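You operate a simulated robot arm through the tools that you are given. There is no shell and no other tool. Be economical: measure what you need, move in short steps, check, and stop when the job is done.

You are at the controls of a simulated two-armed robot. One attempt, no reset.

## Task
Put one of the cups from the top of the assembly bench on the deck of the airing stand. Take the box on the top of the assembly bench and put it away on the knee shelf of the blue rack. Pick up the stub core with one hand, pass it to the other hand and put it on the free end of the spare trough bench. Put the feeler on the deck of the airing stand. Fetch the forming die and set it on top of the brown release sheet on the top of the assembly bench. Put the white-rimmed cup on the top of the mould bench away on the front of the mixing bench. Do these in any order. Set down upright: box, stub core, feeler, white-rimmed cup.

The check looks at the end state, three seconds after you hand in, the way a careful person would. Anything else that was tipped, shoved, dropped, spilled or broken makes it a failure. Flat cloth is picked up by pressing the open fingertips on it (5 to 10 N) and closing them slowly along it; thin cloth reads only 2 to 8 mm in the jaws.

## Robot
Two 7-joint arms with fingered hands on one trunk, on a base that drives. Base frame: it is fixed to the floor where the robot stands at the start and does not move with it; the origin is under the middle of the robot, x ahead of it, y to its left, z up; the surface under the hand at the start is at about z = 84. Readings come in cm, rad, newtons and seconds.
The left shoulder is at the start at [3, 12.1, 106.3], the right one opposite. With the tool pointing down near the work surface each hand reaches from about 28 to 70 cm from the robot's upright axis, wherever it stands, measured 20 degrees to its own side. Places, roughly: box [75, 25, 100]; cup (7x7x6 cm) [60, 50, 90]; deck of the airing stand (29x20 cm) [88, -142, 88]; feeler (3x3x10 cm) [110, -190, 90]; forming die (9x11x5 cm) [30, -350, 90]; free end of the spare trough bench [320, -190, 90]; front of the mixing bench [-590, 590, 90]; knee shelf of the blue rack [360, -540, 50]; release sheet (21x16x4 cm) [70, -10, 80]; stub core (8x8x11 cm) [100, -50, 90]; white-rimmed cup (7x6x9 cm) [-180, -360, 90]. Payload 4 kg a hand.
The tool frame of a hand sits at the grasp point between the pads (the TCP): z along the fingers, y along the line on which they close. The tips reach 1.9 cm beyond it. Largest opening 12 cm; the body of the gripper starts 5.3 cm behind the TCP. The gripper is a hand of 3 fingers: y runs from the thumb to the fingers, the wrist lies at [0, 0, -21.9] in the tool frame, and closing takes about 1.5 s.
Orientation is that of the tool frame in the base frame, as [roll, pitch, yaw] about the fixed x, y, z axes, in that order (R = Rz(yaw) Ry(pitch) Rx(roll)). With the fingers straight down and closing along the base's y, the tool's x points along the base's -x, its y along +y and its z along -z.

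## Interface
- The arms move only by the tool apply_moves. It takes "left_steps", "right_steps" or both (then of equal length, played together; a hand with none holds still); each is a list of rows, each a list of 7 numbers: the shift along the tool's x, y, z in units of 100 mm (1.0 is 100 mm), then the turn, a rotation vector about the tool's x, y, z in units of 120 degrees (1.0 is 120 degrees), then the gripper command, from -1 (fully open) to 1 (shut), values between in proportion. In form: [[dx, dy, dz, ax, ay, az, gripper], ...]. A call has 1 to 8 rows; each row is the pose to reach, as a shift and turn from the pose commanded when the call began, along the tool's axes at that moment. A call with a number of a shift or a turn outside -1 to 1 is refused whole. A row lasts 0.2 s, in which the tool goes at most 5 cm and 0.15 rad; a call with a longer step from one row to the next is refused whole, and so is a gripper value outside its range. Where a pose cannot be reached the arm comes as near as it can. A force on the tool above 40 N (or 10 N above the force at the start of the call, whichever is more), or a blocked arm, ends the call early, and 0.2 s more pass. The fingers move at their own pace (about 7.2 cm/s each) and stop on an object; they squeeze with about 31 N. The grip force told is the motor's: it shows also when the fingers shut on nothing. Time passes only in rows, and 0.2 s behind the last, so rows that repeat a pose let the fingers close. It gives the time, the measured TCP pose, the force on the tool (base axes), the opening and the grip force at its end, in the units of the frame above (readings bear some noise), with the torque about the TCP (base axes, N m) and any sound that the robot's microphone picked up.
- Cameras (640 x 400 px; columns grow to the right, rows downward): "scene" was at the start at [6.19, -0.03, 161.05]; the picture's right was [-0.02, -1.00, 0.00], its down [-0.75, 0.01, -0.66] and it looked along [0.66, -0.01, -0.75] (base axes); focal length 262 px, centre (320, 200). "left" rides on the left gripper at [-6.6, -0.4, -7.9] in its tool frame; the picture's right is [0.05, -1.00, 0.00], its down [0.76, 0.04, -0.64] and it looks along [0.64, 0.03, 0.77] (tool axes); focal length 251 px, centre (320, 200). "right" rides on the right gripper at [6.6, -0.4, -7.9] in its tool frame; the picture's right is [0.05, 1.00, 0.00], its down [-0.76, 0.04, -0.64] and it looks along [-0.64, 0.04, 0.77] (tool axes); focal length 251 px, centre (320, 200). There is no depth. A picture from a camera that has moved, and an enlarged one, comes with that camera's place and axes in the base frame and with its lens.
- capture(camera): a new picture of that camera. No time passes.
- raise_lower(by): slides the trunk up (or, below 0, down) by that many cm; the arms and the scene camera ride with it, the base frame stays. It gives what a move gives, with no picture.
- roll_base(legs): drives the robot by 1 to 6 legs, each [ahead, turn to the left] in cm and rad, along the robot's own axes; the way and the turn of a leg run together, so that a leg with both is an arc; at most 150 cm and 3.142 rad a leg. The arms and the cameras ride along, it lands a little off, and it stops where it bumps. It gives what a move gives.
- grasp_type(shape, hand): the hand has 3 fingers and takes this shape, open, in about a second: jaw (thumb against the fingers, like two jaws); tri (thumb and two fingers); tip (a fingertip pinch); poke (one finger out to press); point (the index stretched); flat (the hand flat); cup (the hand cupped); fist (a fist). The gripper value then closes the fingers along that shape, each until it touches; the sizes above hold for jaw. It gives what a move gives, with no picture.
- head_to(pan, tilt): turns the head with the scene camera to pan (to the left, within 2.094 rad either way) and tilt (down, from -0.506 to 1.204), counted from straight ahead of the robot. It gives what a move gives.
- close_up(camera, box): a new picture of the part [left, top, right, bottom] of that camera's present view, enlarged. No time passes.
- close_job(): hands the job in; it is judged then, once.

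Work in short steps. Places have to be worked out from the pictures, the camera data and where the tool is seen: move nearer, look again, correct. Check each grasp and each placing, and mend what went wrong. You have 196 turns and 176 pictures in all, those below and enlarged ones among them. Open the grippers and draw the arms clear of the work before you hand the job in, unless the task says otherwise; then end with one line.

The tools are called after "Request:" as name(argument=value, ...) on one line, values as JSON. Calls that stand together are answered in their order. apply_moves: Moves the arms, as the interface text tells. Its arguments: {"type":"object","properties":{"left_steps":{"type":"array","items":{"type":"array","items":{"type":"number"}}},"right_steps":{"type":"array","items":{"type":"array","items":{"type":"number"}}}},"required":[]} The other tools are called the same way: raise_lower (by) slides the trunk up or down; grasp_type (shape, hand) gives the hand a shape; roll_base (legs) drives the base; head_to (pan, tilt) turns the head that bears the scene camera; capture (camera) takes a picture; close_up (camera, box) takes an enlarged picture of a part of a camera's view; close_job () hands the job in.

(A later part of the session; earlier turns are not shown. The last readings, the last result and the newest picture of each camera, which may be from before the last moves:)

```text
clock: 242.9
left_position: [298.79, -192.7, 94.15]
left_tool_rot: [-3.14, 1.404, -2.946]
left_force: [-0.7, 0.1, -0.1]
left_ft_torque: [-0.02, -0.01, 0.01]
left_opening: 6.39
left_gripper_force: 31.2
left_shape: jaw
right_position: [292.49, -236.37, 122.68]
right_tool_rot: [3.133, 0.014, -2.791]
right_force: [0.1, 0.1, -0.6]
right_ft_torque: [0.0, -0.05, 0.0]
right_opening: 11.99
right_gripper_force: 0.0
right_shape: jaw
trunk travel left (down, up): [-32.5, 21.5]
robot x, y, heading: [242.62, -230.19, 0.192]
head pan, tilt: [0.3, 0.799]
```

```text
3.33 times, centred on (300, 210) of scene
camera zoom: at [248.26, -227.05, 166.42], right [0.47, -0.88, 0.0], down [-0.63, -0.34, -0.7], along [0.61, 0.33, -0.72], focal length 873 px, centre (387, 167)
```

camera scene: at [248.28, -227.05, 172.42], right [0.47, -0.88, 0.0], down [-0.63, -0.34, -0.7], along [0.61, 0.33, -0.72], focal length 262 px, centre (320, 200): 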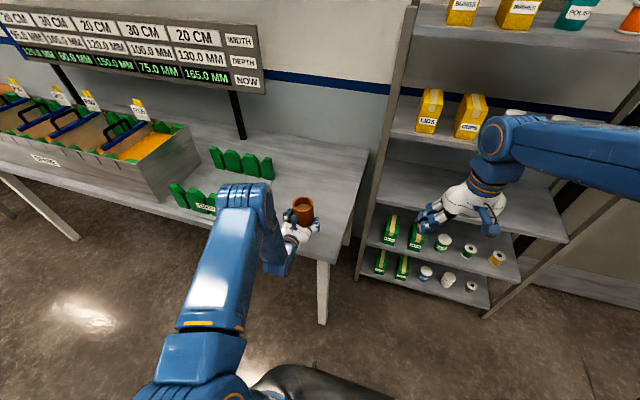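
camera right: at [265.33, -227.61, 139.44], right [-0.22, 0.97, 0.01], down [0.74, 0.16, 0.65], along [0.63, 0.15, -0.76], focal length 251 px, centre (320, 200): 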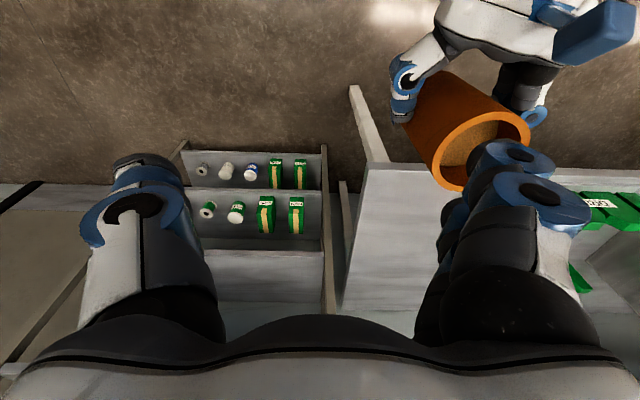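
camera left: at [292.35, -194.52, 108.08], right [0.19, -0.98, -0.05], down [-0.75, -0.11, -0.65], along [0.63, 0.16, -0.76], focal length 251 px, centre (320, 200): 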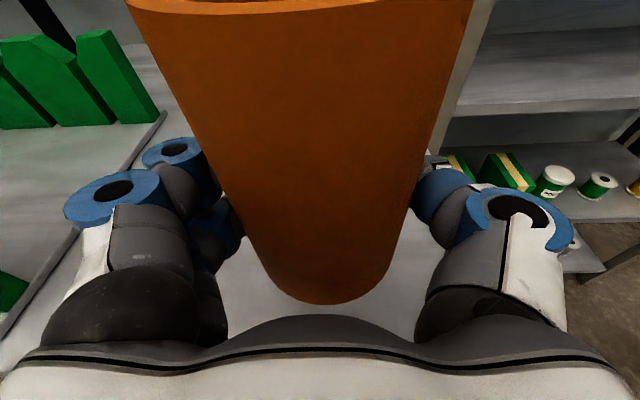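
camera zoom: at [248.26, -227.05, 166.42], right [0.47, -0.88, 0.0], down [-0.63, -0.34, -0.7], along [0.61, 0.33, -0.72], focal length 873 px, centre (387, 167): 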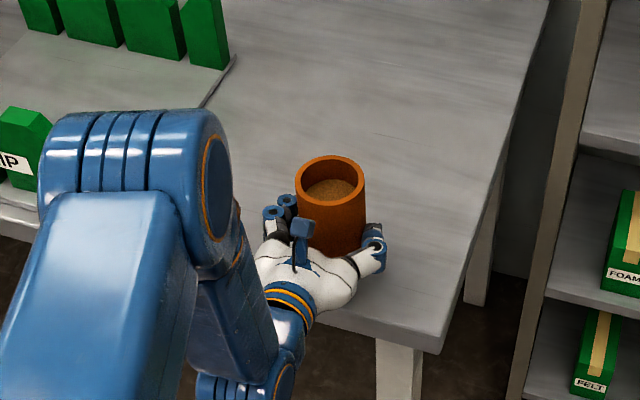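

Request:
raise_lower(by=-2)

Request:
raise_lower(by=-1.2)

Request:
raise_lower(by=-0.8)

```text
clock: 243.6
left_position: [298.82, -192.87, 92.16]
left_tool_rot: [-3.141, 1.405, -2.948]
left_force: [0.4, 0.5, -0.7]
left_ft_torque: [0.01, 0.01, 0.02]
left_opening: 6.36
left_gripper_force: 30.8
left_shape: jaw
right_position: [292.54, -236.21, 120.7]
right_tool_rot: [3.134, 0.013, -2.791]
right_force: [0.2, 0.0, -0.3]
right_ft_torque: [-0.01, -0.02, 0.01]
right_opening: 12.01
right_gripper_force: 0.1
right_shape: jaw
trunk travel left (down, up): [-30.5, 23.5]
robot x, y, heading: [242.73, -230.65, 0.191]
head pan, tilt: [0.3, 0.799]
```

```text
clock: 244.2
left_position: [298.73, -192.78, 90.91]
left_tool_rot: [3.141, 1.403, -2.945]
left_force: [-0.8, 0.5, -0.9]
left_ft_torque: [-0.01, 0.01, 0.0]
left_opening: 6.39
left_gripper_force: 30.8
left_shape: jaw
right_position: [292.59, -236.37, 119.4]
right_tool_rot: [3.132, 0.014, -2.793]
right_force: [0.2, 0.1, -0.4]
right_ft_torque: [0.01, 0.01, 0.03]
right_opening: 12.0
right_gripper_force: 0.0
right_shape: jaw
trunk travel left (down, up): [-29.3, 24.7]
robot x, y, heading: [242.9, -230.41, 0.195]
head pan, tilt: [0.3, 0.799]
```

```text
clock: 244.8
left_position: [298.82, -192.8, 90.21]
left_tool_rot: [3.141, 1.404, -2.946]
left_force: [0.1, 0.5, -0.7]
left_ft_torque: [0.07, -0.02, 0.0]
left_opening: 6.39
left_gripper_force: 30.6
left_shape: jaw
right_position: [292.52, -236.36, 118.52]
right_tool_rot: [3.133, 0.013, -2.793]
right_force: [0.7, -0.4, 0.7]
right_ft_torque: [0.0, -0.04, -0.02]
right_opening: 12.0
right_gripper_force: 0.0
right_shape: jaw
trunk travel left (down, up): [-28.5, 25.5]
robot x, y, heading: [242.74, -230.41, 0.197]
head pan, tilt: [0.3, 0.799]
```

Request:
raise_lower(by=-0.8)

Request:
raise_lower(by=-0.7)

Request:
close_up(camera="scene", box=[220, 150, 380, 270])

```text
clock: 245.3
left_position: [298.91, -192.73, 89.83]
left_tool_rot: [3.141, 1.416, -2.947]
left_force: [-1.9, 0.2, 19.7]
left_ft_torque: [-0.43, -0.19, 0.01]
left_opening: 6.38
left_gripper_force: 31.1
left_shape: jaw
right_position: [292.41, -236.47, 118.0]
right_tool_rot: [3.131, 0.016, -2.794]
right_force: [-0.2, -1.3, 0.2]
right_ft_torque: [0.01, 0.0, 0.0]
right_opening: 12.01
right_gripper_force: 0.1
right_shape: jaw
trunk travel left (down, up): [-27.7, 26.3]
robot x, y, heading: [242.6, -230.51, 0.192]
head pan, tilt: [0.3, 0.799]
```

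```text
clock: 245.9
left_position: [298.71, -192.75, 89.37]
left_tool_rot: [3.131, 1.423, -2.955]
left_force: [0.3, 0.9, 35.8]
left_ft_torque: [-0.46, -0.27, -0.04]
left_opening: 6.38
left_gripper_force: 30.9
left_shape: jaw
right_position: [292.23, -236.51, 117.27]
right_tool_rot: [3.131, 0.016, -2.792]
right_force: [-0.3, -0.3, 0.2]
right_ft_torque: [0.0, 0.0, 0.01]
right_opening: 12.01
right_gripper_force: 0.1
right_shape: jaw
trunk travel left (down, up): [-27.0, 27.0]
robot x, y, heading: [242.53, -230.16, 0.196]
head pan, tilt: [0.3, 0.799]
```

```text
3.33 times, centred on (300, 210) of scene
camera zoom: at [247.86, -227.27, 160.95], right [0.47, -0.88, 0.0], down [-0.63, -0.34, -0.7], along [0.62, 0.33, -0.72], focal length 873 px, centre (387, 167)
```

zoom: 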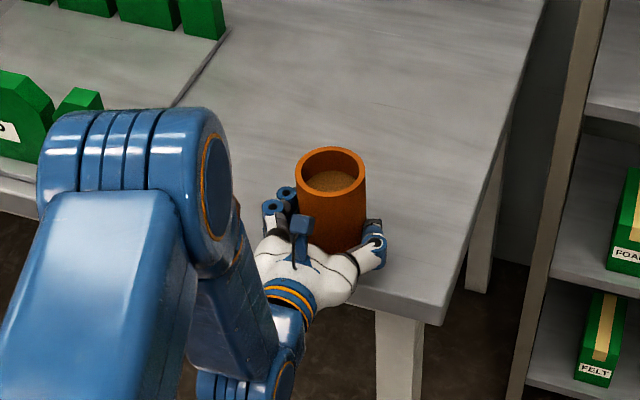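

Contact is under the core (small torque). Relieve 0.6 cm, open, and withdraw backwards.

Request:
raise_lower(by=0.7)

Request:
apply_moves(left_steps=[[0, 0, 0, 0, 0, 0, 0.2], [0, 0, 0, 0, 0, 0, -0.1], [0, 0, 0, 0, 0, 0, -0.4], [0, 0, 0, 0, 0, 0, -0.7], [0, 0, 0, 0, 0, 0, -1], [0, 0, 0, 0, 0, 0, -1]])

Request:
capture(camera="left")

```text
clock: 246.4
left_position: [298.72, -192.84, 89.47]
left_tool_rot: [3.134, 1.407, -2.952]
left_force: [7.0, 3.4, 17.0]
left_ft_torque: [-0.06, -0.09, 0.07]
left_opening: 6.37
left_gripper_force: 31.1
left_shape: jaw
right_position: [292.41, -236.38, 117.96]
right_tool_rot: [3.133, 0.015, -2.794]
right_force: [0.4, 0.3, 0.2]
right_ft_torque: [0.01, -0.01, -0.01]
right_opening: 12.0
right_gripper_force: 0.0
right_shape: jaw
trunk travel left (down, up): [-27.7, 26.3]
robot x, y, heading: [242.94, -230.58, 0.198]
head pan, tilt: [0.3, 0.799]
```

```text
clock: 247.8
left_position: [298.74, -192.79, 89.37]
left_tool_rot: [-3.141, 1.404, -2.944]
left_force: [0.0, 0.0, 0.1]
left_ft_torque: [-0.02, 0.0, -0.01]
left_opening: 11.99
left_gripper_force: 0.0
left_shape: jaw
right_position: [292.52, -236.22, 117.83]
right_tool_rot: [3.133, 0.015, -2.792]
right_force: [0.6, -0.2, -0.7]
right_ft_torque: [0.0, 0.03, 0.03]
right_opening: 12.0
right_gripper_force: 0.0
right_shape: jaw
trunk travel left (down, up): [-27.7, 26.3]
robot x, y, heading: [242.75, -230.41, 0.19]
head pan, tilt: [0.3, 0.799]
```

```text
85 pictures are left
camera left: at [292.31, -194.54, 97.26], right [0.19, -0.98, -0.05], down [-0.75, -0.11, -0.65], along [0.63, 0.16, -0.76], focal length 251 px, centre (320, 200)
```

left: 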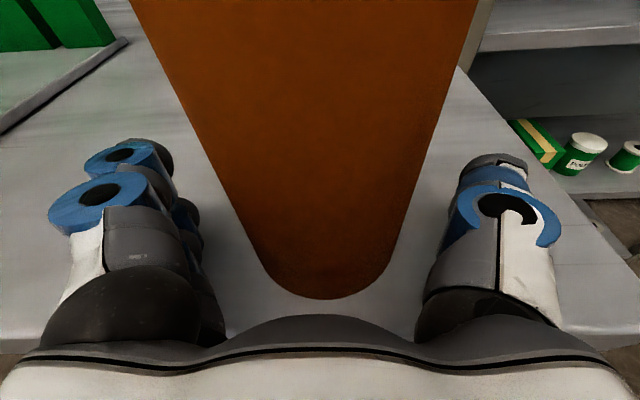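

Request:
roll_base(legs=[[-22, 0]])

Request:
capture(camera="left")

Request:
capture(camera="scene")

```text
clock: 249.5
left_position: [276.91, -196.81, 89.44]
left_tool_rot: [-3.141, 1.408, -2.942]
left_force: [-0.6, -0.3, -0.4]
left_ft_torque: [0.04, 0.02, 0.02]
left_opening: 12.0
left_gripper_force: 0.0
left_shape: jaw
right_position: [270.77, -240.41, 117.93]
right_tool_rot: [3.134, 0.016, -2.788]
right_force: [0.0, -0.3, -0.2]
right_ft_torque: [-0.03, 0.0, 0.01]
right_opening: 12.01
right_gripper_force: 0.0
right_shape: jaw
trunk travel left (down, up): [-27.7, 26.3]
robot x, y, heading: [220.8, -234.8, 0.2]
head pan, tilt: [0.3, 0.799]
```

```text
84 pictures are left
camera left: at [270.37, -198.55, 97.33], right [0.19, -0.98, -0.05], down [-0.75, -0.11, -0.65], along [0.63, 0.16, -0.76], focal length 251 px, centre (320, 200)
```

left: 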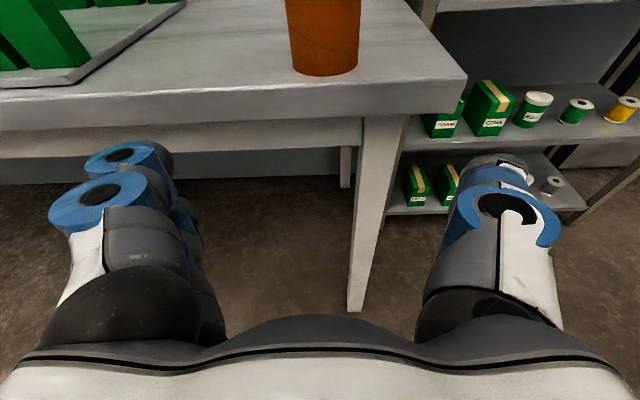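

```text
83 pictures are left
camera scene: at [226.42, -231.34, 161.62], right [0.48, -0.88, 0.0], down [-0.63, -0.34, -0.7], along [0.61, 0.33, -0.72], focal length 262 px, centre (320, 200)
```

scene: 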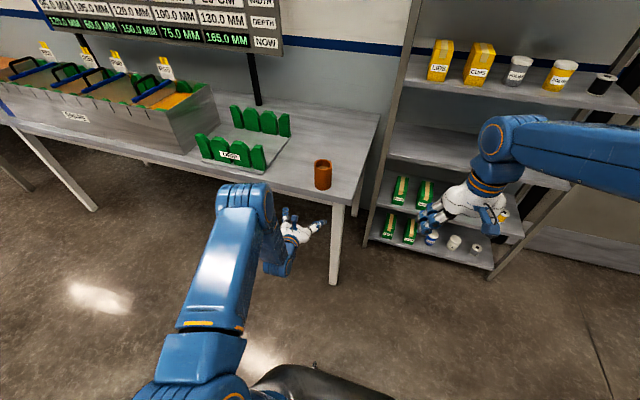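

The core stands at the free end but close to the front edge. I'd rather have it further in: rotate the left hand to tool-down and regrasp from above.

Request:
raise_lower(by=20)

Request:
apply_moves(left_steps=[[0, 0, 0, 0, 0.07, 0, -1], [0, 0, 0, 0, 0.14, 0, -1], [0, 0, 0, 0, 0.21, 0, -1], [0, 0, 0, 0, 0.28, 0, -1], [0, 0, 0, 0, 0.35, 0, -1], [0, 0, 0, 0, 0.35, 0, -1]])

Request:
apply_moves(left_steps=[[0, 0, 0, 0, 0.07, 0, -1], [0, 0, 0, 0, 0.14, 0, -1], [0, 0, 0, 0, 0.21, 0, -1], [0, 0, 0, 0, 0.28, 0, -1], [0, 0, 0, 0, 0.322, 0, -1], [0, 0, 0, 0, 0.322, 0, -1]])

Request:
roll_base(legs=[[22, 0]])

Request:
capture(camera="left")

```text
clock: 251.7
left_position: [276.95, -196.79, 109.37]
left_tool_rot: [-3.141, 1.406, -2.938]
left_force: [-0.4, 0.0, 0.3]
left_ft_torque: [-0.03, -0.01, 0.0]
left_opening: 12.0
left_gripper_force: 0.1
left_shape: jaw
right_position: [270.85, -240.27, 137.83]
right_tool_rot: [3.132, 0.012, -2.788]
right_force: [0.6, -0.6, 0.6]
right_ft_torque: [-0.01, 0.01, 0.05]
right_opening: 12.01
right_gripper_force: 0.0
right_shape: jaw
trunk travel left (down, up): [-47.7, 6.3]
robot x, y, heading: [221.23, -234.88, 0.199]
head pan, tilt: [0.3, 0.799]
```

```text
clock: 253.1
left_position: [276.97, -196.67, 109.37]
left_tool_rot: [-3.141, 0.671, -2.939]
left_force: [-0.2, -0.2, 0.1]
left_ft_torque: [0.01, 0.0, 0.0]
left_opening: 12.0
left_gripper_force: 0.0
left_shape: jaw
right_position: [270.84, -240.27, 137.76]
right_tool_rot: [3.133, 0.013, -2.786]
right_force: [-0.1, -0.9, -0.8]
right_ft_torque: [-0.01, 0.0, 0.0]
right_opening: 12.0
right_gripper_force: 0.0
right_shape: jaw
trunk travel left (down, up): [-47.7, 6.3]
robot x, y, heading: [221.32, -234.87, 0.198]
head pan, tilt: [0.3, 0.799]
```

```text
clock: 254.5
left_position: [276.95, -196.95, 109.34]
left_tool_rot: [-3.142, -0.001, -2.941]
left_force: [-0.7, 0.5, -0.3]
left_ft_torque: [0.01, -0.01, 0.0]
left_opening: 11.99
left_gripper_force: 0.1
left_shape: jaw
right_position: [270.85, -240.38, 137.82]
right_tool_rot: [3.132, 0.015, -2.786]
right_force: [-0.2, 0.3, 1.5]
right_ft_torque: [0.05, 0.0, 0.01]
right_opening: 12.0
right_gripper_force: 0.1
right_shape: jaw
trunk travel left (down, up): [-47.7, 6.3]
robot x, y, heading: [220.99, -234.7, 0.199]
head pan, tilt: [0.3, 0.799]
```

```text
clock: 256.2
left_position: [298.65, -192.39, 109.31]
left_tool_rot: [-3.141, -0.002, -2.94]
left_force: [0.1, -0.2, -0.3]
left_ft_torque: [-0.02, 0.01, -0.02]
left_opening: 12.0
left_gripper_force: 0.0
left_shape: jaw
right_position: [292.59, -235.89, 137.81]
right_tool_rot: [3.133, 0.012, -2.786]
right_force: [0.1, 0.5, -0.4]
right_ft_torque: [-0.01, 0.02, 0.02]
right_opening: 12.01
right_gripper_force: 0.0
right_shape: jaw
trunk travel left (down, up): [-47.7, 6.3]
robot x, y, heading: [242.95, -230.48, 0.201]
head pan, tilt: [0.3, 0.799]
```

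```text
82 pictures are left
camera left: at [305.23, -191.45, 117.28], right [0.15, -0.99, 0.0], down [-0.76, -0.11, 0.65], along [-0.64, -0.1, -0.76], focal length 251 px, centre (320, 200)
```

left: 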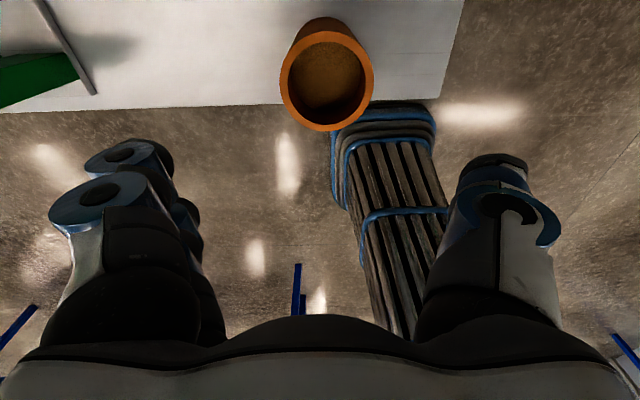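

Request:
apply_moves(left_steps=[[-0.11, -0.08, 0.3, 0, 0, 0, -1], [-0.11, -0.08, 0.6, 0, 0, 0, -1], [-0.11, -0.08, 0.9, 0, 0, 0, -1], [-0.11, -0.08, 0.9, 0, 0, 0, -1]])

Request:
apply_moves(left_steps=[[0, 0, 0.3, 0, 0, 0, -1], [0, 0, 0.55, 0, 0, 0, -1], [0, 0, 0.55, 0, 0, 0, 0], [0, 0, 0.55, 0, 0, 0, 1], [0, 0, 0.55, 0, 0, 0, 1], [0, 0, 0.55, 0, 0, 0, 1], [0, 0, 0.55, 0, 0, 0, 1]])

Request:
capture(camera="left")

```text
clock: 257.2
left_position: [299.85, -193.12, 100.48]
left_tool_rot: [3.141, 0.0, -2.94]
left_force: [-0.6, 0.2, -0.2]
left_ft_torque: [0.0, 0.0, -0.04]
left_opening: 11.99
left_gripper_force: 0.0
left_shape: jaw
right_position: [292.58, -235.92, 137.75]
right_tool_rot: [3.131, 0.014, -2.787]
right_force: [-0.6, -0.2, 0.5]
right_ft_torque: [0.01, 0.02, -0.02]
right_opening: 12.0
right_gripper_force: 0.0
right_shape: jaw
trunk travel left (down, up): [-47.7, 6.3]
robot x, y, heading: [242.77, -230.67, 0.201]
head pan, tilt: [0.3, 0.799]
```

```text
clock: 258.8
left_position: [298.57, -193.33, 95.34]
left_tool_rot: [3.14, 0.005, -2.938]
left_force: [3.8, -4.0, 21.2]
left_ft_torque: [-0.27, -0.04, 0.03]
left_opening: 5.99
left_gripper_force: 31.2
left_shape: jaw
left hand out of reach, approached as far as the arm can: row 1, 2, 3, 4, 5, 6, 7
right_position: [292.42, -236.0, 137.79]
right_tool_rot: [3.13, 0.015, -2.786]
right_force: [-0.6, 0.7, -1.5]
right_ft_torque: [0.0, -0.01, 0.0]
right_opening: 11.99
right_gripper_force: 0.2
right_shape: jaw
trunk travel left (down, up): [-47.7, 6.3]
robot x, y, heading: [242.93, -229.91, 0.2]
head pan, tilt: [0.3, 0.799]
```

```text
81 pictures are left
camera left: at [305.17, -192.44, 103.38], right [0.15, -0.99, 0.0], down [-0.76, -0.11, 0.64], along [-0.63, -0.09, -0.77], focal length 251 px, centre (320, 200)
```

left: 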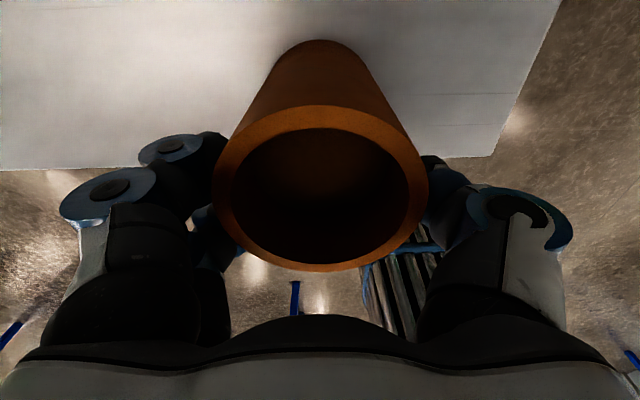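

Gripped (arm at full reach), so I use trunk and base: raise 4 cm, forward 15, lower.

Request:
raise_lower(by=4)

Request:
roll_base(legs=[[15, 0]])

Request:
raise_lower(by=-2.5)

Request:
capture(camera="left")

Request:
capture(camera="scene")

```text
clock: 259.6
left_position: [298.45, -193.12, 98.91]
left_tool_rot: [3.141, -0.001, -2.941]
left_force: [-0.3, 0.4, -0.3]
left_ft_torque: [0.01, 0.03, 0.01]
left_opening: 5.99
left_gripper_force: 30.9
left_shape: jaw
right_position: [292.66, -235.8, 141.81]
right_tool_rot: [3.133, 0.016, -2.788]
right_force: [-0.2, 1.2, 0.0]
right_ft_torque: [-0.01, 0.0, -0.02]
right_opening: 11.99
right_gripper_force: 0.0
right_shape: jaw
trunk travel left (down, up): [-51.7, 2.3]
robot x, y, heading: [242.99, -230.55, 0.201]
head pan, tilt: [0.3, 0.799]
```

```text
clock: 261.0
left_position: [313.24, -190.2, 99.18]
left_tool_rot: [-3.14, -0.001, -2.938]
left_force: [-1.1, -0.3, -1.6]
left_ft_torque: [0.0, 0.0, -0.03]
left_opening: 5.99
left_gripper_force: 31.2
left_shape: jaw
right_position: [307.36, -232.78, 141.87]
right_tool_rot: [3.132, 0.015, -2.787]
right_force: [0.3, 0.3, 0.2]
right_ft_torque: [-0.03, -0.03, -0.01]
right_opening: 11.98
right_gripper_force: 0.0
right_shape: jaw
trunk travel left (down, up): [-51.7, 2.3]
robot x, y, heading: [257.86, -227.65, 0.198]
head pan, tilt: [0.3, 0.799]
```

```text
clock: 261.7
left_position: [313.48, -190.27, 96.53]
left_tool_rot: [3.139, -0.003, -2.941]
left_force: [-0.6, -0.6, -0.3]
left_ft_torque: [-0.02, 0.02, 0.02]
left_opening: 6.0
left_gripper_force: 31.1
left_shape: jaw
right_position: [307.6, -232.83, 139.29]
right_tool_rot: [3.133, 0.013, -2.786]
right_force: [0.1, 0.0, 0.6]
right_ft_torque: [-0.02, 0.01, -0.02]
right_opening: 11.98
right_gripper_force: 0.1
right_shape: jaw
trunk travel left (down, up): [-49.2, 4.8]
robot x, y, heading: [257.73, -227.46, 0.197]
head pan, tilt: [0.3, 0.799]
```

```text
80 pictures are left
camera left: at [320.07, -189.3, 104.38], right [0.15, -0.99, 0.0], down [-0.76, -0.11, 0.65], along [-0.64, -0.1, -0.76], focal length 251 px, centre (320, 200)
```

left: 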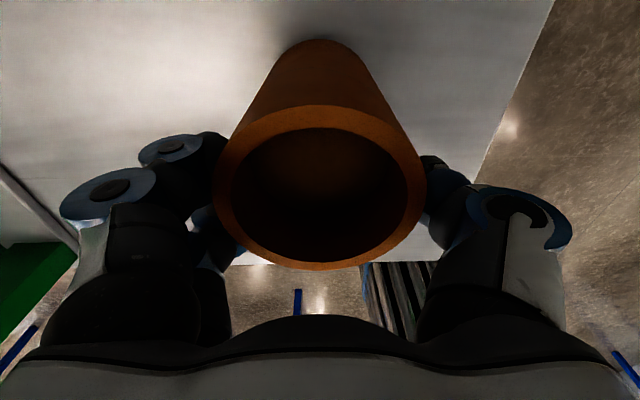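

```text
79 pictures are left
camera scene: at [263.3, -223.87, 183.11], right [0.48, -0.88, 0.0], down [-0.63, -0.34, -0.7], along [0.61, 0.33, -0.72], focal length 262 px, centre (320, 200)
```

scene: 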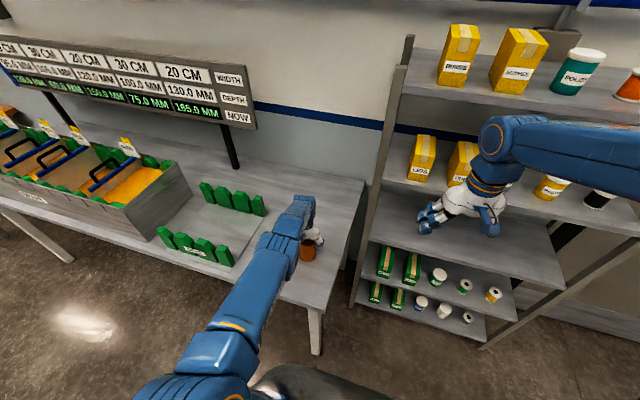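

Request:
raise_lower(by=-1.0)

Request:
raise_lower(by=-0.5)

```text
clock: 262.3
left_position: [313.32, -190.25, 95.52]
left_tool_rot: [-3.14, -0.001, -2.939]
left_force: [0.2, -0.1, -1.2]
left_ft_torque: [-0.01, -0.03, 0.0]
left_opening: 6.01
left_gripper_force: 30.6
left_shape: jaw
right_position: [307.38, -232.92, 138.31]
right_tool_rot: [3.133, 0.014, -2.785]
right_force: [0.0, -0.2, 0.5]
right_ft_torque: [-0.03, 0.02, 0.05]
right_opening: 12.03
right_gripper_force: 0.1
right_shape: jaw
trunk travel left (down, up): [-48.2, 5.8]
robot x, y, heading: [257.22, -227.02, 0.203]
head pan, tilt: [0.3, 0.799]
```

```text
clock: 262.8
left_position: [313.32, -190.29, 95.38]
left_tool_rot: [3.14, 0.002, -2.941]
left_force: [-2.8, -0.4, 23.8]
left_ft_torque: [-0.1, 0.0, -0.03]
left_opening: 5.99
left_gripper_force: 31.4
left_shape: jaw
right_position: [307.08, -233.01, 137.9]
right_tool_rot: [3.131, 0.014, -2.788]
right_force: [0.0, -0.1, 0.5]
right_ft_torque: [0.0, -0.02, -0.01]
right_opening: 11.99
right_gripper_force: 0.1
right_shape: jaw
trunk travel left (down, up): [-47.7, 6.3]
robot x, y, heading: [257.65, -227.59, 0.199]
head pan, tilt: [0.3, 0.799]
```

Contact. Open, raise the trunk, and back away.

Request:
apply_moves(left_steps=[[0, 0, 0, 0, 0, 0, 0.3], [0, 0, 0, 0, 0, 0, 0], [0, 0, 0, 0, 0, 0, -0.4], [0, 0, 0, 0, 0, 0, -0.8], [0, 0, 0, 0, 0, 0, -1], [0, 0, 0, 0, 0, 0, -1]])

Request:
raise_lower(by=6.2)

Request:
capture(camera="left")

```text
clock: 264.2
left_position: [313.36, -190.18, 95.01]
left_tool_rot: [-3.14, -0.004, -2.939]
left_force: [0.4, 1.0, 0.0]
left_ft_torque: [-0.02, -0.03, 0.03]
left_opening: 11.99
left_gripper_force: 0.0
left_shape: jaw
right_position: [307.28, -232.8, 137.91]
right_tool_rot: [3.134, 0.015, -2.787]
right_force: [-0.1, 0.1, 0.6]
right_ft_torque: [0.01, -0.02, 0.04]
right_opening: 12.01
right_gripper_force: 0.1
right_shape: jaw
trunk travel left (down, up): [-47.7, 6.3]
robot x, y, heading: [257.84, -226.95, 0.199]
head pan, tilt: [0.3, 0.799]
```

```text
clock: 265.2
left_position: [313.31, -190.17, 101.07]
left_tool_rot: [-3.139, -0.003, -2.94]
left_force: [-0.4, 0.1, 0.4]
left_ft_torque: [-0.02, 0.02, 0.0]
left_opening: 11.98
left_gripper_force: 0.0
left_shape: jaw
right_position: [307.38, -232.98, 144.0]
right_tool_rot: [3.133, 0.014, -2.787]
right_force: [-0.1, 1.1, 0.2]
right_ft_torque: [0.02, -0.03, -0.04]
right_opening: 11.98
right_gripper_force: 0.1
right_shape: jaw
trunk travel left (down, up): [-53.9, 0.1]
robot x, y, heading: [257.55, -227.8, 0.194]
head pan, tilt: [0.3, 0.799]
```

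```text
78 pictures are left
camera left: at [319.99, -189.32, 109.11], right [0.15, -0.99, 0.0], down [-0.76, -0.11, 0.65], along [-0.64, -0.1, -0.76], focal length 251 px, centre (320, 200)
```

left: 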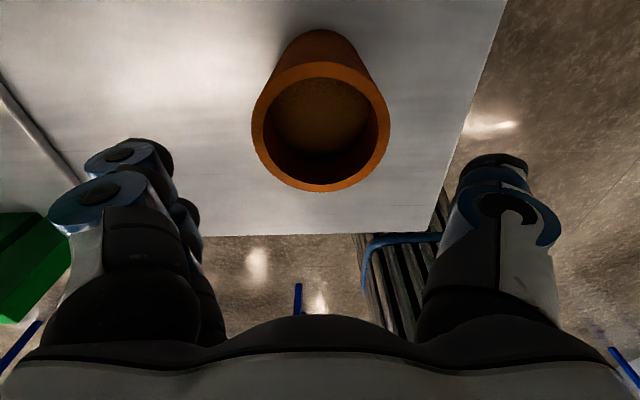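

Core stands. Lift the arm a bit more and back off 45 cm.

Request:
apply_moves(left_steps=[[0, 0, -0.3, 0, 0, 0, -1], [0, 0, -0.6, 0, 0, 0, -1], [0, 0, -0.9, 0, 0, 0, -1], [0, 0, -0.9, 0, 0, 0, -1]])

Request:
roll_base(legs=[[-45, 0]])

Request:
capture(camera="scene")

```text
clock: 266.2
left_position: [313.54, -190.19, 110.11]
left_tool_rot: [-3.141, -0.003, -2.941]
left_force: [0.0, 1.1, -0.4]
left_ft_torque: [0.0, 0.03, 0.01]
left_opening: 11.99
left_gripper_force: 0.0
left_shape: jaw
right_position: [307.57, -232.94, 144.02]
right_tool_rot: [3.134, 0.014, -2.788]
right_force: [-0.2, 1.0, -0.3]
right_ft_torque: [0.02, 0.02, 0.0]
right_opening: 11.99
right_gripper_force: 0.1
right_shape: jaw
trunk travel left (down, up): [-53.9, 0.1]
robot x, y, heading: [257.73, -227.62, 0.2]
head pan, tilt: [0.3, 0.799]
```

```text
clock: 269.0
left_position: [268.73, -198.84, 109.97]
left_tool_rot: [-3.141, -0.004, -2.934]
left_force: [-0.1, 0.7, 0.9]
left_ft_torque: [-0.01, 0.01, 0.0]
left_opening: 11.98
left_gripper_force: 0.0
left_shape: jaw
right_position: [263.06, -241.72, 143.99]
right_tool_rot: [3.132, 0.014, -2.78]
right_force: [-0.2, 0.2, -0.1]
right_ft_torque: [-0.01, 0.03, 0.01]
right_opening: 12.01
right_gripper_force: 0.1
right_shape: jaw
trunk travel left (down, up): [-53.9, 0.1]
robot x, y, heading: [213.18, -236.41, 0.206]
head pan, tilt: [0.3, 0.799]
```

```text
77 pictures are left
camera scene: at [218.66, -232.96, 187.81], right [0.48, -0.87, 0.0], down [-0.63, -0.35, -0.7], along [0.61, 0.34, -0.72], focal length 262 px, centre (320, 200)
```

scene: 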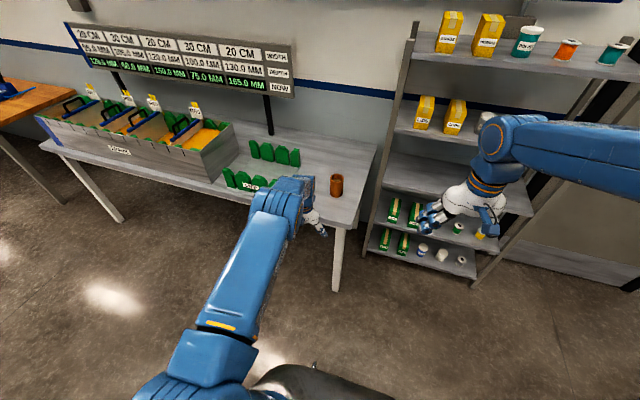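

The core is well placed on the free end. Next the box: I free the left arm with the pitch-forward trick, ending with it pointing forward for a horizontal grasp.

Request:
apply_moves(left_steps=[[0, 0, 0, 0, -0.06, 0, -1], [0, 0, 0, 0, -0.12, 0, -1], [0, 0, 0, 0, -0.18, 0, -1], [0, 0, 0, 0, -0.24, 0, -1], [0, 0, 0, 0, -0.3, 0, -1], [0, 0, 0, 0, -0.3, 0, -1]])

Request:
apply_moves(left_steps=[[0.2, 0, -0.3, 0, 0, 0, -1], [0.4, 0, -0.6, 0, 0, 0, -1], [0.5, 0, -0.9, 0, 0, 0, -1], [0.5, 0, -1.0, 0, 0, 0, -1], [0.5, 0, -1.0, 0, 0, 0, -1], [0.5, 0, -1.0, 0, 0, 0, -1]])

Request:
apply_moves(left_steps=[[0.2, 0, -0.3, 0, -0.06, 0, -1], [0.4, 0, -0.6, 0, -0.12, 0, -1], [0.5, 0, -0.9, 0, -0.18, 0, -1], [0.5, 0, -1.0, 0, -0.24, 0, -1], [0.5, 0, -1.0, 0, -0.3, 0, -1], [0.5, 0, -1.0, 0, -0.36, 0, -1], [0.5, 0, -1.0, 0, -0.36, 0, -1]])

Request:
raise_lower(by=-16)

```text
clock: 270.4
left_position: [268.61, -198.96, 110.2]
left_tool_rot: [-3.141, 0.627, -2.934]
left_force: [-0.4, -0.7, 0.7]
left_ft_torque: [-0.02, 0.0, -0.01]
left_opening: 11.99
left_gripper_force: 0.1
left_shape: jaw
right_position: [262.87, -241.87, 144.0]
right_tool_rot: [3.131, 0.014, -2.78]
right_force: [1.3, -0.5, -0.3]
right_ft_torque: [0.02, -0.03, 0.02]
right_opening: 12.01
right_gripper_force: 0.1
right_shape: jaw
trunk travel left (down, up): [-53.9, 0.1]
robot x, y, heading: [213.12, -236.64, 0.205]
head pan, tilt: [0.3, 0.799]
```

```text
clock: 271.8
left_position: [259.05, -200.89, 115.2]
left_tool_rot: [3.141, 0.627, -2.935]
left_force: [0.5, -0.8, 0.1]
left_ft_torque: [0.02, 0.0, 0.01]
left_opening: 12.0
left_gripper_force: 0.2
left_shape: jaw
right_position: [262.8, -241.76, 144.07]
right_tool_rot: [3.134, 0.014, -2.781]
right_force: [0.3, 0.2, 1.1]
right_ft_torque: [0.01, 0.02, 0.0]
right_opening: 11.99
right_gripper_force: 0.1
right_shape: jaw
trunk travel left (down, up): [-53.9, 0.1]
robot x, y, heading: [212.86, -236.34, 0.203]
head pan, tilt: [0.3, 0.799]
```

```text
clock: 273.4
left_position: [249.22, -202.99, 120.45]
left_tool_rot: [3.14, 1.384, -2.934]
left_force: [-0.4, -0.3, 0.7]
left_ft_torque: [0.0, -0.03, 0.0]
left_opening: 12.02
left_gripper_force: 0.0
left_shape: jaw
right_position: [262.92, -241.81, 144.08]
right_tool_rot: [3.134, 0.014, -2.78]
right_force: [-0.2, 0.2, -0.2]
right_ft_torque: [-0.02, -0.01, 0.0]
right_opening: 12.01
right_gripper_force: 0.0
right_shape: jaw
trunk travel left (down, up): [-53.9, 0.1]
robot x, y, heading: [212.94, -236.37, 0.206]
head pan, tilt: [0.3, 0.799]
```

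```text
clock: 275.2
left_position: [249.35, -203.09, 104.38]
left_tool_rot: [-3.141, 1.381, -2.935]
left_force: [-0.3, -0.3, 0.4]
left_ft_torque: [-0.01, -0.05, -0.02]
left_opening: 12.02
left_gripper_force: 0.0
left_shape: jaw
right_position: [262.84, -241.65, 128.05]
right_tool_rot: [3.131, 0.015, -2.779]
right_force: [0.4, -0.2, 0.3]
right_ft_torque: [-0.01, 0.0, -0.01]
right_opening: 11.99
right_gripper_force: 0.1
right_shape: jaw
trunk travel left (down, up): [-37.9, 16.1]
robot x, y, heading: [212.88, -236.14, 0.2]
head pan, tilt: [0.3, 0.799]
```

I drive in reverse up the corridor (right turns keep the arms centred): turn to heading ≈ −1.44 first.

Request:
roll_base(legs=[[0, -0.55]])

Request:
roll_base(legs=[[0, -0.55]])

Request:
roll_base(legs=[[0, -0.54]])

```text
clock: 277.2
left_position: [261.26, -227.04, 104.34]
left_tool_rot: [3.14, 1.377, 2.797]
left_force: [-0.1, -0.3, 0.1]
left_ft_torque: [-0.02, -0.01, 0.03]
left_opening: 12.0
left_gripper_force: 0.1
left_shape: jaw
right_position: [252.6, -267.14, 127.97]
right_tool_rot: [3.134, 0.014, 2.949]
right_force: [0.7, -0.5, 0.4]
right_ft_torque: [0.02, 0.0, 0.02]
right_opening: 12.0
right_gripper_force: 0.0
right_shape: jaw
trunk travel left (down, up): [-37.9, 16.1]
robot x, y, heading: [214.04, -233.0, -0.35]
head pan, tilt: [0.3, 0.799]
```

```text
clock: 279.1
left_position: [257.67, -252.45, 104.37]
left_tool_rot: [-3.134, 1.379, 2.256]
left_force: [0.5, -0.2, 0.0]
left_ft_torque: [0.02, 0.03, -0.01]
left_opening: 12.01
left_gripper_force: 0.0
left_shape: jaw
right_position: [229.35, -282.17, 127.97]
right_tool_rot: [3.131, 0.013, 2.401]
right_force: [-0.3, -0.3, 0.0]
right_ft_torque: [-0.03, -0.03, -0.03]
right_opening: 12.0
right_gripper_force: 0.0
right_shape: jaw
trunk travel left (down, up): [-37.9, 16.1]
robot x, y, heading: [217.13, -230.6, -0.901]
head pan, tilt: [0.3, 0.799]
```

```text
clock: 281.0
left_position: [240.52, -269.97, 104.23]
left_tool_rot: [-3.133, 1.382, 1.716]
left_force: [-0.3, -0.1, -0.2]
left_ft_torque: [0.02, 0.02, -0.05]
left_opening: 12.0
left_gripper_force: 0.0
left_shape: jaw
right_position: [200.94, -280.81, 128.12]
right_tool_rot: [3.135, 0.016, 1.858]
right_force: [0.1, 0.4, 0.3]
right_ft_torque: [-0.02, 0.01, 0.01]
right_opening: 12.0
right_gripper_force: 0.1
right_shape: jaw
trunk travel left (down, up): [-37.9, 16.1]
robot x, y, heading: [220.47, -230.04, -1.429]
head pan, tilt: [0.3, 0.799]
```

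Request:
roll_base(legs=[[-120, 0]])

Request:
roll_base(legs=[[-120, 0]])

Request:
roll_base(legs=[[-100, 0]])

Request:
roll_base(legs=[[0, 0.55]])

Request:
roll_base(legs=[[0, 0.55]])

Request:
roll_base(legs=[[0, 0.3]])

```text
clock: 287.3
left_position: [223.02, -146.67, 104.37]
left_tool_rot: [-3.138, 1.377, 1.725]
left_force: [-0.2, -0.6, -0.9]
left_ft_torque: [-0.05, -0.03, -0.03]
left_opening: 11.99
left_gripper_force: 0.0
left_shape: jaw
right_position: [183.6, -158.17, 128.11]
right_tool_rot: [3.133, 0.015, 1.875]
right_force: [1.1, -0.5, 0.3]
right_ft_torque: [0.0, -0.03, 0.04]
right_opening: 12.0
right_gripper_force: 0.0
right_shape: jaw
trunk travel left (down, up): [-37.9, 16.1]
robot x, y, heading: [202.92, -106.87, -1.419]
head pan, tilt: [0.3, 0.799]
```

```text
clock: 293.5
left_position: [204.56, -26.21, 104.24]
left_tool_rot: [-3.139, 1.38, 1.701]
left_force: [0.1, 0.5, 0.9]
left_ft_torque: [-0.01, 0.01, -0.03]
left_opening: 11.99
left_gripper_force: 0.0
left_shape: jaw
right_position: [164.96, -36.67, 128.07]
right_tool_rot: [3.133, 0.013, 1.853]
right_force: [0.6, -0.4, -1.0]
right_ft_torque: [-0.01, 0.0, 0.02]
right_opening: 12.0
right_gripper_force: 0.0
right_shape: jaw
trunk travel left (down, up): [-37.9, 16.1]
robot x, y, heading: [185.54, 14.0, -1.441]
head pan, tilt: [0.3, 0.799]
```

```text
clock: 298.7
left_position: [191.35, 74.4, 104.25]
left_tool_rot: [-3.137, 1.378, 1.688]
left_force: [-0.2, -0.1, 0.5]
left_ft_torque: [0.0, 0.0, 0.02]
left_opening: 11.99
left_gripper_force: 0.0
left_shape: jaw
right_position: [151.58, 64.36, 128.08]
right_tool_rot: [3.135, 0.013, 1.839]
right_force: [-0.6, 1.5, -0.3]
right_ft_torque: [0.01, -0.01, 0.03]
right_opening: 11.97
right_gripper_force: 0.0
right_shape: jaw
trunk travel left (down, up): [-37.9, 16.1]
robot x, y, heading: [172.79, 114.51, -1.456]
head pan, tilt: [0.3, 0.799]
```

```text
clock: 300.6
left_position: [209.63, 90.09, 104.39]
left_tool_rot: [-3.136, 1.378, 2.235]
left_force: [0.4, -0.4, 0.2]
left_ft_torque: [-0.02, -0.01, 0.01]
left_opening: 11.98
left_gripper_force: 0.1
left_shape: jaw
right_position: [180.78, 60.91, 128.02]
right_tool_rot: [3.134, 0.014, 2.385]
right_force: [-0.1, 0.4, 0.2]
right_ft_torque: [0.02, 0.06, 0.01]
right_opening: 12.02
right_gripper_force: 0.0
right_shape: jaw
trunk travel left (down, up): [-37.9, 16.1]
robot x, y, heading: [169.73, 112.63, -0.897]
head pan, tilt: [0.3, 0.799]
```

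```text
clock: 302.6
left_position: [215.37, 113.53, 104.34]
left_tool_rot: [3.138, 1.378, 2.764]
left_force: [0.1, -0.7, 0.0]
left_ft_torque: [-0.01, 0.0, -0.02]
left_opening: 11.99
left_gripper_force: 0.0
left_shape: jaw
right_position: [205.64, 73.75, 128.05]
right_tool_rot: [3.13, 0.014, 2.919]
right_force: [-0.1, -1.1, -0.2]
right_ft_torque: [0.0, -0.02, 0.0]
right_opening: 12.0
right_gripper_force: 0.1
right_shape: jaw
trunk travel left (down, up): [-37.9, 16.1]
robot x, y, heading: [168.5, 108.67, -0.363]
head pan, tilt: [0.3, 0.799]
```

```text
clock: 303.9
left_position: [212.39, 127.52, 104.36]
left_tool_rot: [3.136, 1.381, 3.069]
left_force: [-0.7, -0.3, -0.2]
left_ft_torque: [0.01, 0.01, -0.02]
left_opening: 12.02
left_gripper_force: 0.1
left_shape: jaw
right_position: [214.83, 86.58, 128.12]
right_tool_rot: [3.13, 0.017, -3.058]
right_force: [-0.1, -0.3, 0.3]
right_ft_torque: [0.05, -0.05, 0.03]
right_opening: 11.99
right_gripper_force: 0.1
right_shape: jaw
trunk travel left (down, up): [-37.9, 16.1]
robot x, y, heading: [168.77, 106.28, -0.051]
head pan, tilt: [0.3, 0.799]
```

Request:
roll_base(legs=[[-138, 0]])

Request:
roll_base(legs=[[0, -0.55]])

Request:
roll_base(legs=[[0, -0.55]])

Request:
head_to(pan=0.0, tilt=0.85)

Request:
capture(camera="scene")

```text
clock: 310.9
left_position: [74.05, 135.21, 104.34]
left_tool_rot: [-3.141, 1.38, 3.056]
left_force: [-1.0, 0.5, -0.7]
left_ft_torque: [0.04, -0.03, 0.03]
left_opening: 12.0
left_gripper_force: 0.0
left_shape: jaw
right_position: [75.86, 94.16, 128.1]
right_tool_rot: [3.132, 0.014, -3.076]
right_force: [-0.2, 0.0, 0.0]
right_ft_torque: [-0.01, 0.04, -0.01]
right_opening: 11.97
right_gripper_force: 0.0
right_shape: jaw
trunk travel left (down, up): [-37.9, 16.1]
robot x, y, heading: [29.95, 115.31, -0.068]
head pan, tilt: [0.3, 0.799]
```

```text
clock: 312.8
left_position: [78.11, 109.29, 104.32]
left_tool_rot: [-3.14, 1.378, 2.511]
left_force: [0.5, 0.8, -0.1]
left_ft_torque: [-0.01, 0.01, -0.01]
left_opening: 11.97
left_gripper_force: 0.0
left_shape: jaw
right_position: [58.46, 73.24, 128.1]
right_tool_rot: [3.131, 0.015, 2.661]
right_force: [0.3, 0.1, 0.2]
right_ft_torque: [0.01, 0.02, -0.02]
right_opening: 12.02
right_gripper_force: 0.0
right_shape: jaw
trunk travel left (down, up): [-37.9, 16.1]
robot x, y, heading: [32.22, 118.29, -0.627]
head pan, tilt: [0.3, 0.799]
```

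```text
clock: 314.7
left_position: [66.8, 86.48, 104.36]
left_tool_rot: [-3.131, 1.379, 1.968]
left_force: [0.5, 0.7, -0.8]
left_ft_torque: [-0.01, -0.02, -0.01]
left_opening: 12.01
left_gripper_force: 0.1
left_shape: jaw
right_position: [31.28, 66.15, 128.18]
right_tool_rot: [3.134, 0.017, 2.113]
right_force: [-0.1, -0.1, 0.5]
right_ft_torque: [0.0, -0.01, 0.02]
right_opening: 11.98
right_gripper_force: 0.0
right_shape: jaw
trunk travel left (down, up): [-37.9, 16.1]
robot x, y, heading: [35.99, 119.33, -1.165]
head pan, tilt: [0.3, 0.799]
```

```text
clock: 315.5
left_position: [66.74, 86.33, 104.24]
left_tool_rot: [-3.138, 1.379, 1.964]
left_force: [-0.2, -0.3, 0.2]
left_ft_torque: [0.01, 0.02, 0.0]
left_opening: 11.98
left_gripper_force: 0.1
left_shape: jaw
right_position: [31.27, 65.88, 128.21]
right_tool_rot: [3.131, 0.015, 2.113]
right_force: [-0.6, 0.3, -0.2]
right_ft_torque: [0.0, -0.02, 0.0]
right_opening: 12.02
right_gripper_force: 0.1
right_shape: jaw
trunk travel left (down, up): [-37.9, 16.1]
robot x, y, heading: [35.45, 119.17, -1.167]
head pan, tilt: [0.0, 0.85]
```

```text
76 pictures are left
camera scene: at [38.32, 113.74, 171.41], right [-0.92, -0.4, 0.0], down [-0.3, 0.69, -0.66], along [0.26, -0.61, -0.75], focal length 262 px, centre (320, 200)
```

scene: 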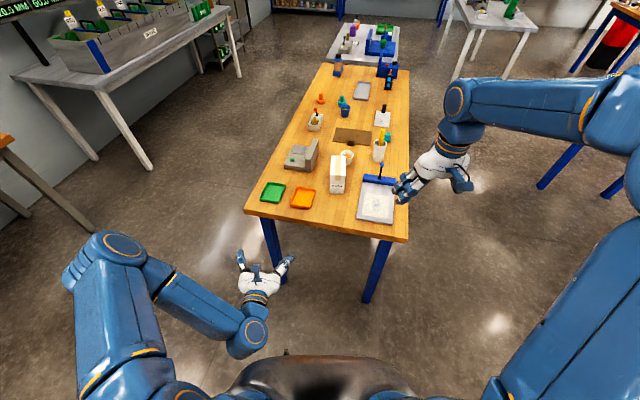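

Request:
close_up(camera="scene", box=[240, 120, 420, 250])

```text
3.08 times, centred on (330, 185) of scene
camera zoom: at [38.32, 113.74, 171.41], right [-0.92, -0.4, 0.0], down [-0.3, 0.69, -0.66], along [0.26, -0.61, -0.75], focal length 806 px, centre (289, 246)
```

zoom: 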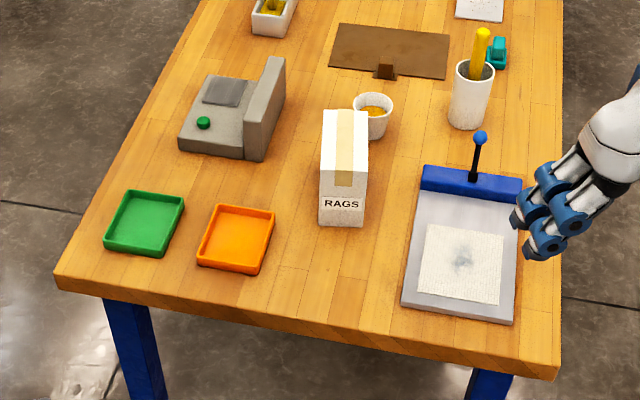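

Box near end centre ≈(63.2,35.7), axis direction ≈(.35,−.94). I shift the left hand 23 cm to the right and lower the trunk so it lines up with the box's axis.

Request:
apply_moves(left_steps=[[0, -0.4, 0, 0, 0, 0, -1], [0, -0.8, 0, 0, 0, 0, -1], [0, -1.0, 0, 0, 0, 0, -1]])

Request:
apply_moves(left_steps=[[0, -0.4, 0.05, 0, 0, 0, -1], [0, -0.8, 0.1, 0, 0, 0, -1], [0, -1.0, 0.2, 0, 0, 0, -1], [0, -1.0, 0.5, 0, 0, 0, -1]])

Request:
apply_moves(left_steps=[[0, -0.34, 0.3, 0, 0, 0, -1], [0, -0.34, 0.6, 0, 0, 0, -1], [0, -0.34, 0.9, 0, 0, 0, -1], [0, -0.34, 0.9, 0, 0, 0, -1]])

Request:
capture(camera="left")

```text
clock: 316.3
left_position: [57.53, 82.65, 104.35]
left_tool_rot: [3.138, 1.38, 1.957]
left_force: [-0.6, 0.0, 0.3]
left_ft_torque: [0.03, -0.01, -0.02]
left_opening: 12.0
left_gripper_force: 0.1
left_shape: jaw
right_position: [31.08, 65.87, 127.96]
right_tool_rot: [3.13, 0.017, 2.112]
right_force: [-0.6, -0.3, -0.7]
right_ft_torque: [0.02, -0.02, -0.01]
right_opening: 12.02
right_gripper_force: 0.0
right_shape: jaw
trunk travel left (down, up): [-37.9, 16.1]
robot x, y, heading: [35.84, 119.6, -1.169]
head pan, tilt: [0.0, 0.85]
```

```text
clock: 317.3
left_position: [50.22, 74.16, 103.3]
left_tool_rot: [-3.139, 1.379, 1.963]
left_force: [-0.4, 0.0, -0.3]
left_ft_torque: [0.0, 0.01, -0.04]
left_opening: 12.01
left_gripper_force: 0.0
left_shape: jaw
right_position: [31.32, 65.88, 128.03]
right_tool_rot: [3.133, 0.013, 2.111]
right_force: [0.6, -0.6, 0.5]
right_ft_torque: [0.03, 0.03, 0.0]
right_opening: 12.02
right_gripper_force: 0.1
right_shape: jaw
trunk travel left (down, up): [-37.9, 16.1]
robot x, y, heading: [35.7, 119.13, -1.158]
head pan, tilt: [0.0, 0.85]
```

```text
clock: 318.3
left_position: [50.33, 64.63, 101.67]
left_tool_rot: [-3.134, 1.379, 1.966]
left_force: [0.5, -0.5, -0.1]
left_ft_torque: [0.0, -0.04, 0.0]
left_opening: 11.98
left_gripper_force: 0.1
left_shape: jaw
right_position: [31.24, 65.93, 128.06]
right_tool_rot: [3.134, 0.017, 2.113]
right_force: [0.4, 0.3, -0.7]
right_ft_torque: [-0.05, 0.0, 0.02]
right_opening: 11.99
right_gripper_force: 0.0
right_shape: jaw
trunk travel left (down, up): [-37.9, 16.1]
robot x, y, heading: [35.84, 119.38, -1.161]
head pan, tilt: [0.0, 0.85]
```

```text
74 pictures are left
camera left: at [47.57, 70.44, 109.67], right [-0.93, -0.37, -0.05], down [-0.26, 0.73, -0.63], along [0.27, -0.57, -0.78], focal length 251 px, centre (320, 200)
```

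left: 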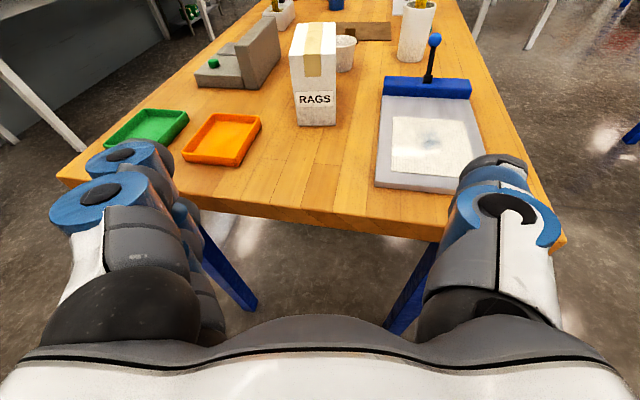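

Well aligned with the box. Lower the trunk 10 cm, advance 22 cm and check.

Request:
raise_lower(by=-10)

Request:
roll_base(legs=[[22, 0]])

Request:
capture(camera="left")

```text
clock: 319.7
left_position: [50.4, 64.57, 91.65]
left_tool_rot: [-3.136, 1.379, 1.967]
left_force: [0.4, 0.7, -0.2]
left_ft_torque: [0.0, 0.03, 0.02]
left_opening: 12.01
left_gripper_force: 0.0
left_shape: jaw
right_position: [31.07, 66.0, 118.04]
right_tool_rot: [3.133, 0.015, 2.113]
right_force: [-0.6, -0.9, -0.4]
right_ft_torque: [-0.03, -0.03, 0.03]
right_opening: 12.01
right_gripper_force: 0.1
right_shape: jaw
trunk travel left (down, up): [-27.9, 26.1]
robot x, y, heading: [35.87, 119.32, -1.162]
head pan, tilt: [0.0, 0.85]
```

```text
clock: 321.3
left_position: [58.88, 44.54, 91.6]
left_tool_rot: [-3.137, 1.378, 1.965]
left_force: [0.2, 0.1, -0.6]
left_ft_torque: [0.02, -0.01, 0.01]
left_opening: 11.99
left_gripper_force: 0.3
left_shape: jaw
right_position: [39.84, 45.69, 117.99]
right_tool_rot: [3.134, 0.015, 2.112]
right_force: [0.0, -0.9, 0.1]
right_ft_torque: [0.04, -0.01, -0.01]
right_opening: 11.99
right_gripper_force: 0.0
right_shape: jaw
trunk travel left (down, up): [-27.9, 26.1]
robot x, y, heading: [44.29, 99.09, -1.165]
head pan, tilt: [0.0, 0.85]
```

```text
73 pictures are left
camera left: at [56.16, 50.33, 99.61], right [-0.93, -0.37, -0.05], down [-0.26, 0.74, -0.63], along [0.27, -0.57, -0.78], focal length 251 px, centre (320, 200)
```

left: 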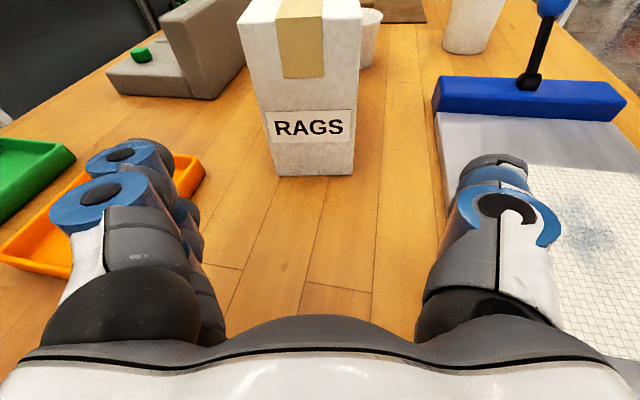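

Narrow the opening and advance 13.5 cm.

Request:
apply_moves(left_steps=[[0, 0, 0, 0, 0, 0, -0.58], [0, 0, 0, 0, 0, 0, -0.58], [0, 0, 0, 0, 0, 0, -0.58]])

Request:
roll_base(legs=[[13.5, 0]])

Request:
capture(camera="left")

```text
clock: 322.1
left_position: [58.86, 44.74, 91.66]
left_tool_rot: [-3.137, 1.378, 1.964]
left_force: [0.2, 0.6, 0.1]
left_ft_torque: [0.01, -0.01, -0.01]
left_opening: 9.51
left_gripper_force: 0.0
left_shape: jaw
right_position: [39.74, 45.82, 118.06]
right_tool_rot: [3.134, 0.016, 2.112]
right_force: [0.3, 0.7, -0.2]
right_ft_torque: [-0.03, 0.04, 0.0]
right_opening: 11.99
right_gripper_force: 0.1
right_shape: jaw
trunk travel left (down, up): [-27.9, 26.1]
robot x, y, heading: [44.35, 98.97, -1.166]
head pan, tilt: [0.0, 0.85]
```

```text
clock: 323.4
left_position: [64.24, 31.97, 91.52]
left_tool_rot: [-3.137, 1.376, 1.964]
left_force: [0.2, 0.4, 0.7]
left_ft_torque: [0.01, 0.0, 0.03]
left_opening: 9.51
left_gripper_force: 0.1
left_shape: jaw
right_position: [45.18, 33.12, 118.03]
right_tool_rot: [3.13, 0.014, 2.112]
right_force: [0.1, -0.6, -0.4]
right_ft_torque: [0.02, 0.0, 0.01]
right_opening: 12.0
right_gripper_force: 0.1
right_shape: jaw
trunk travel left (down, up): [-27.9, 26.1]
robot x, y, heading: [49.79, 86.76, -1.166]
head pan, tilt: [0.0, 0.85]
```

```text
72 pictures are left
camera left: at [61.57, 37.82, 99.59], right [-0.93, -0.37, -0.05], down [-0.26, 0.74, -0.63], along [0.27, -0.57, -0.78], focal length 251 px, centre (320, 200)
```

left: 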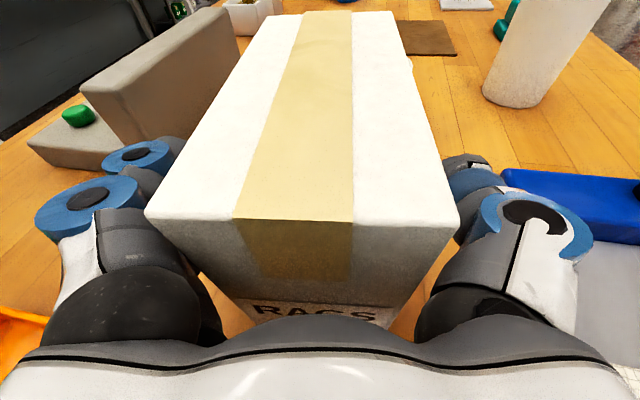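

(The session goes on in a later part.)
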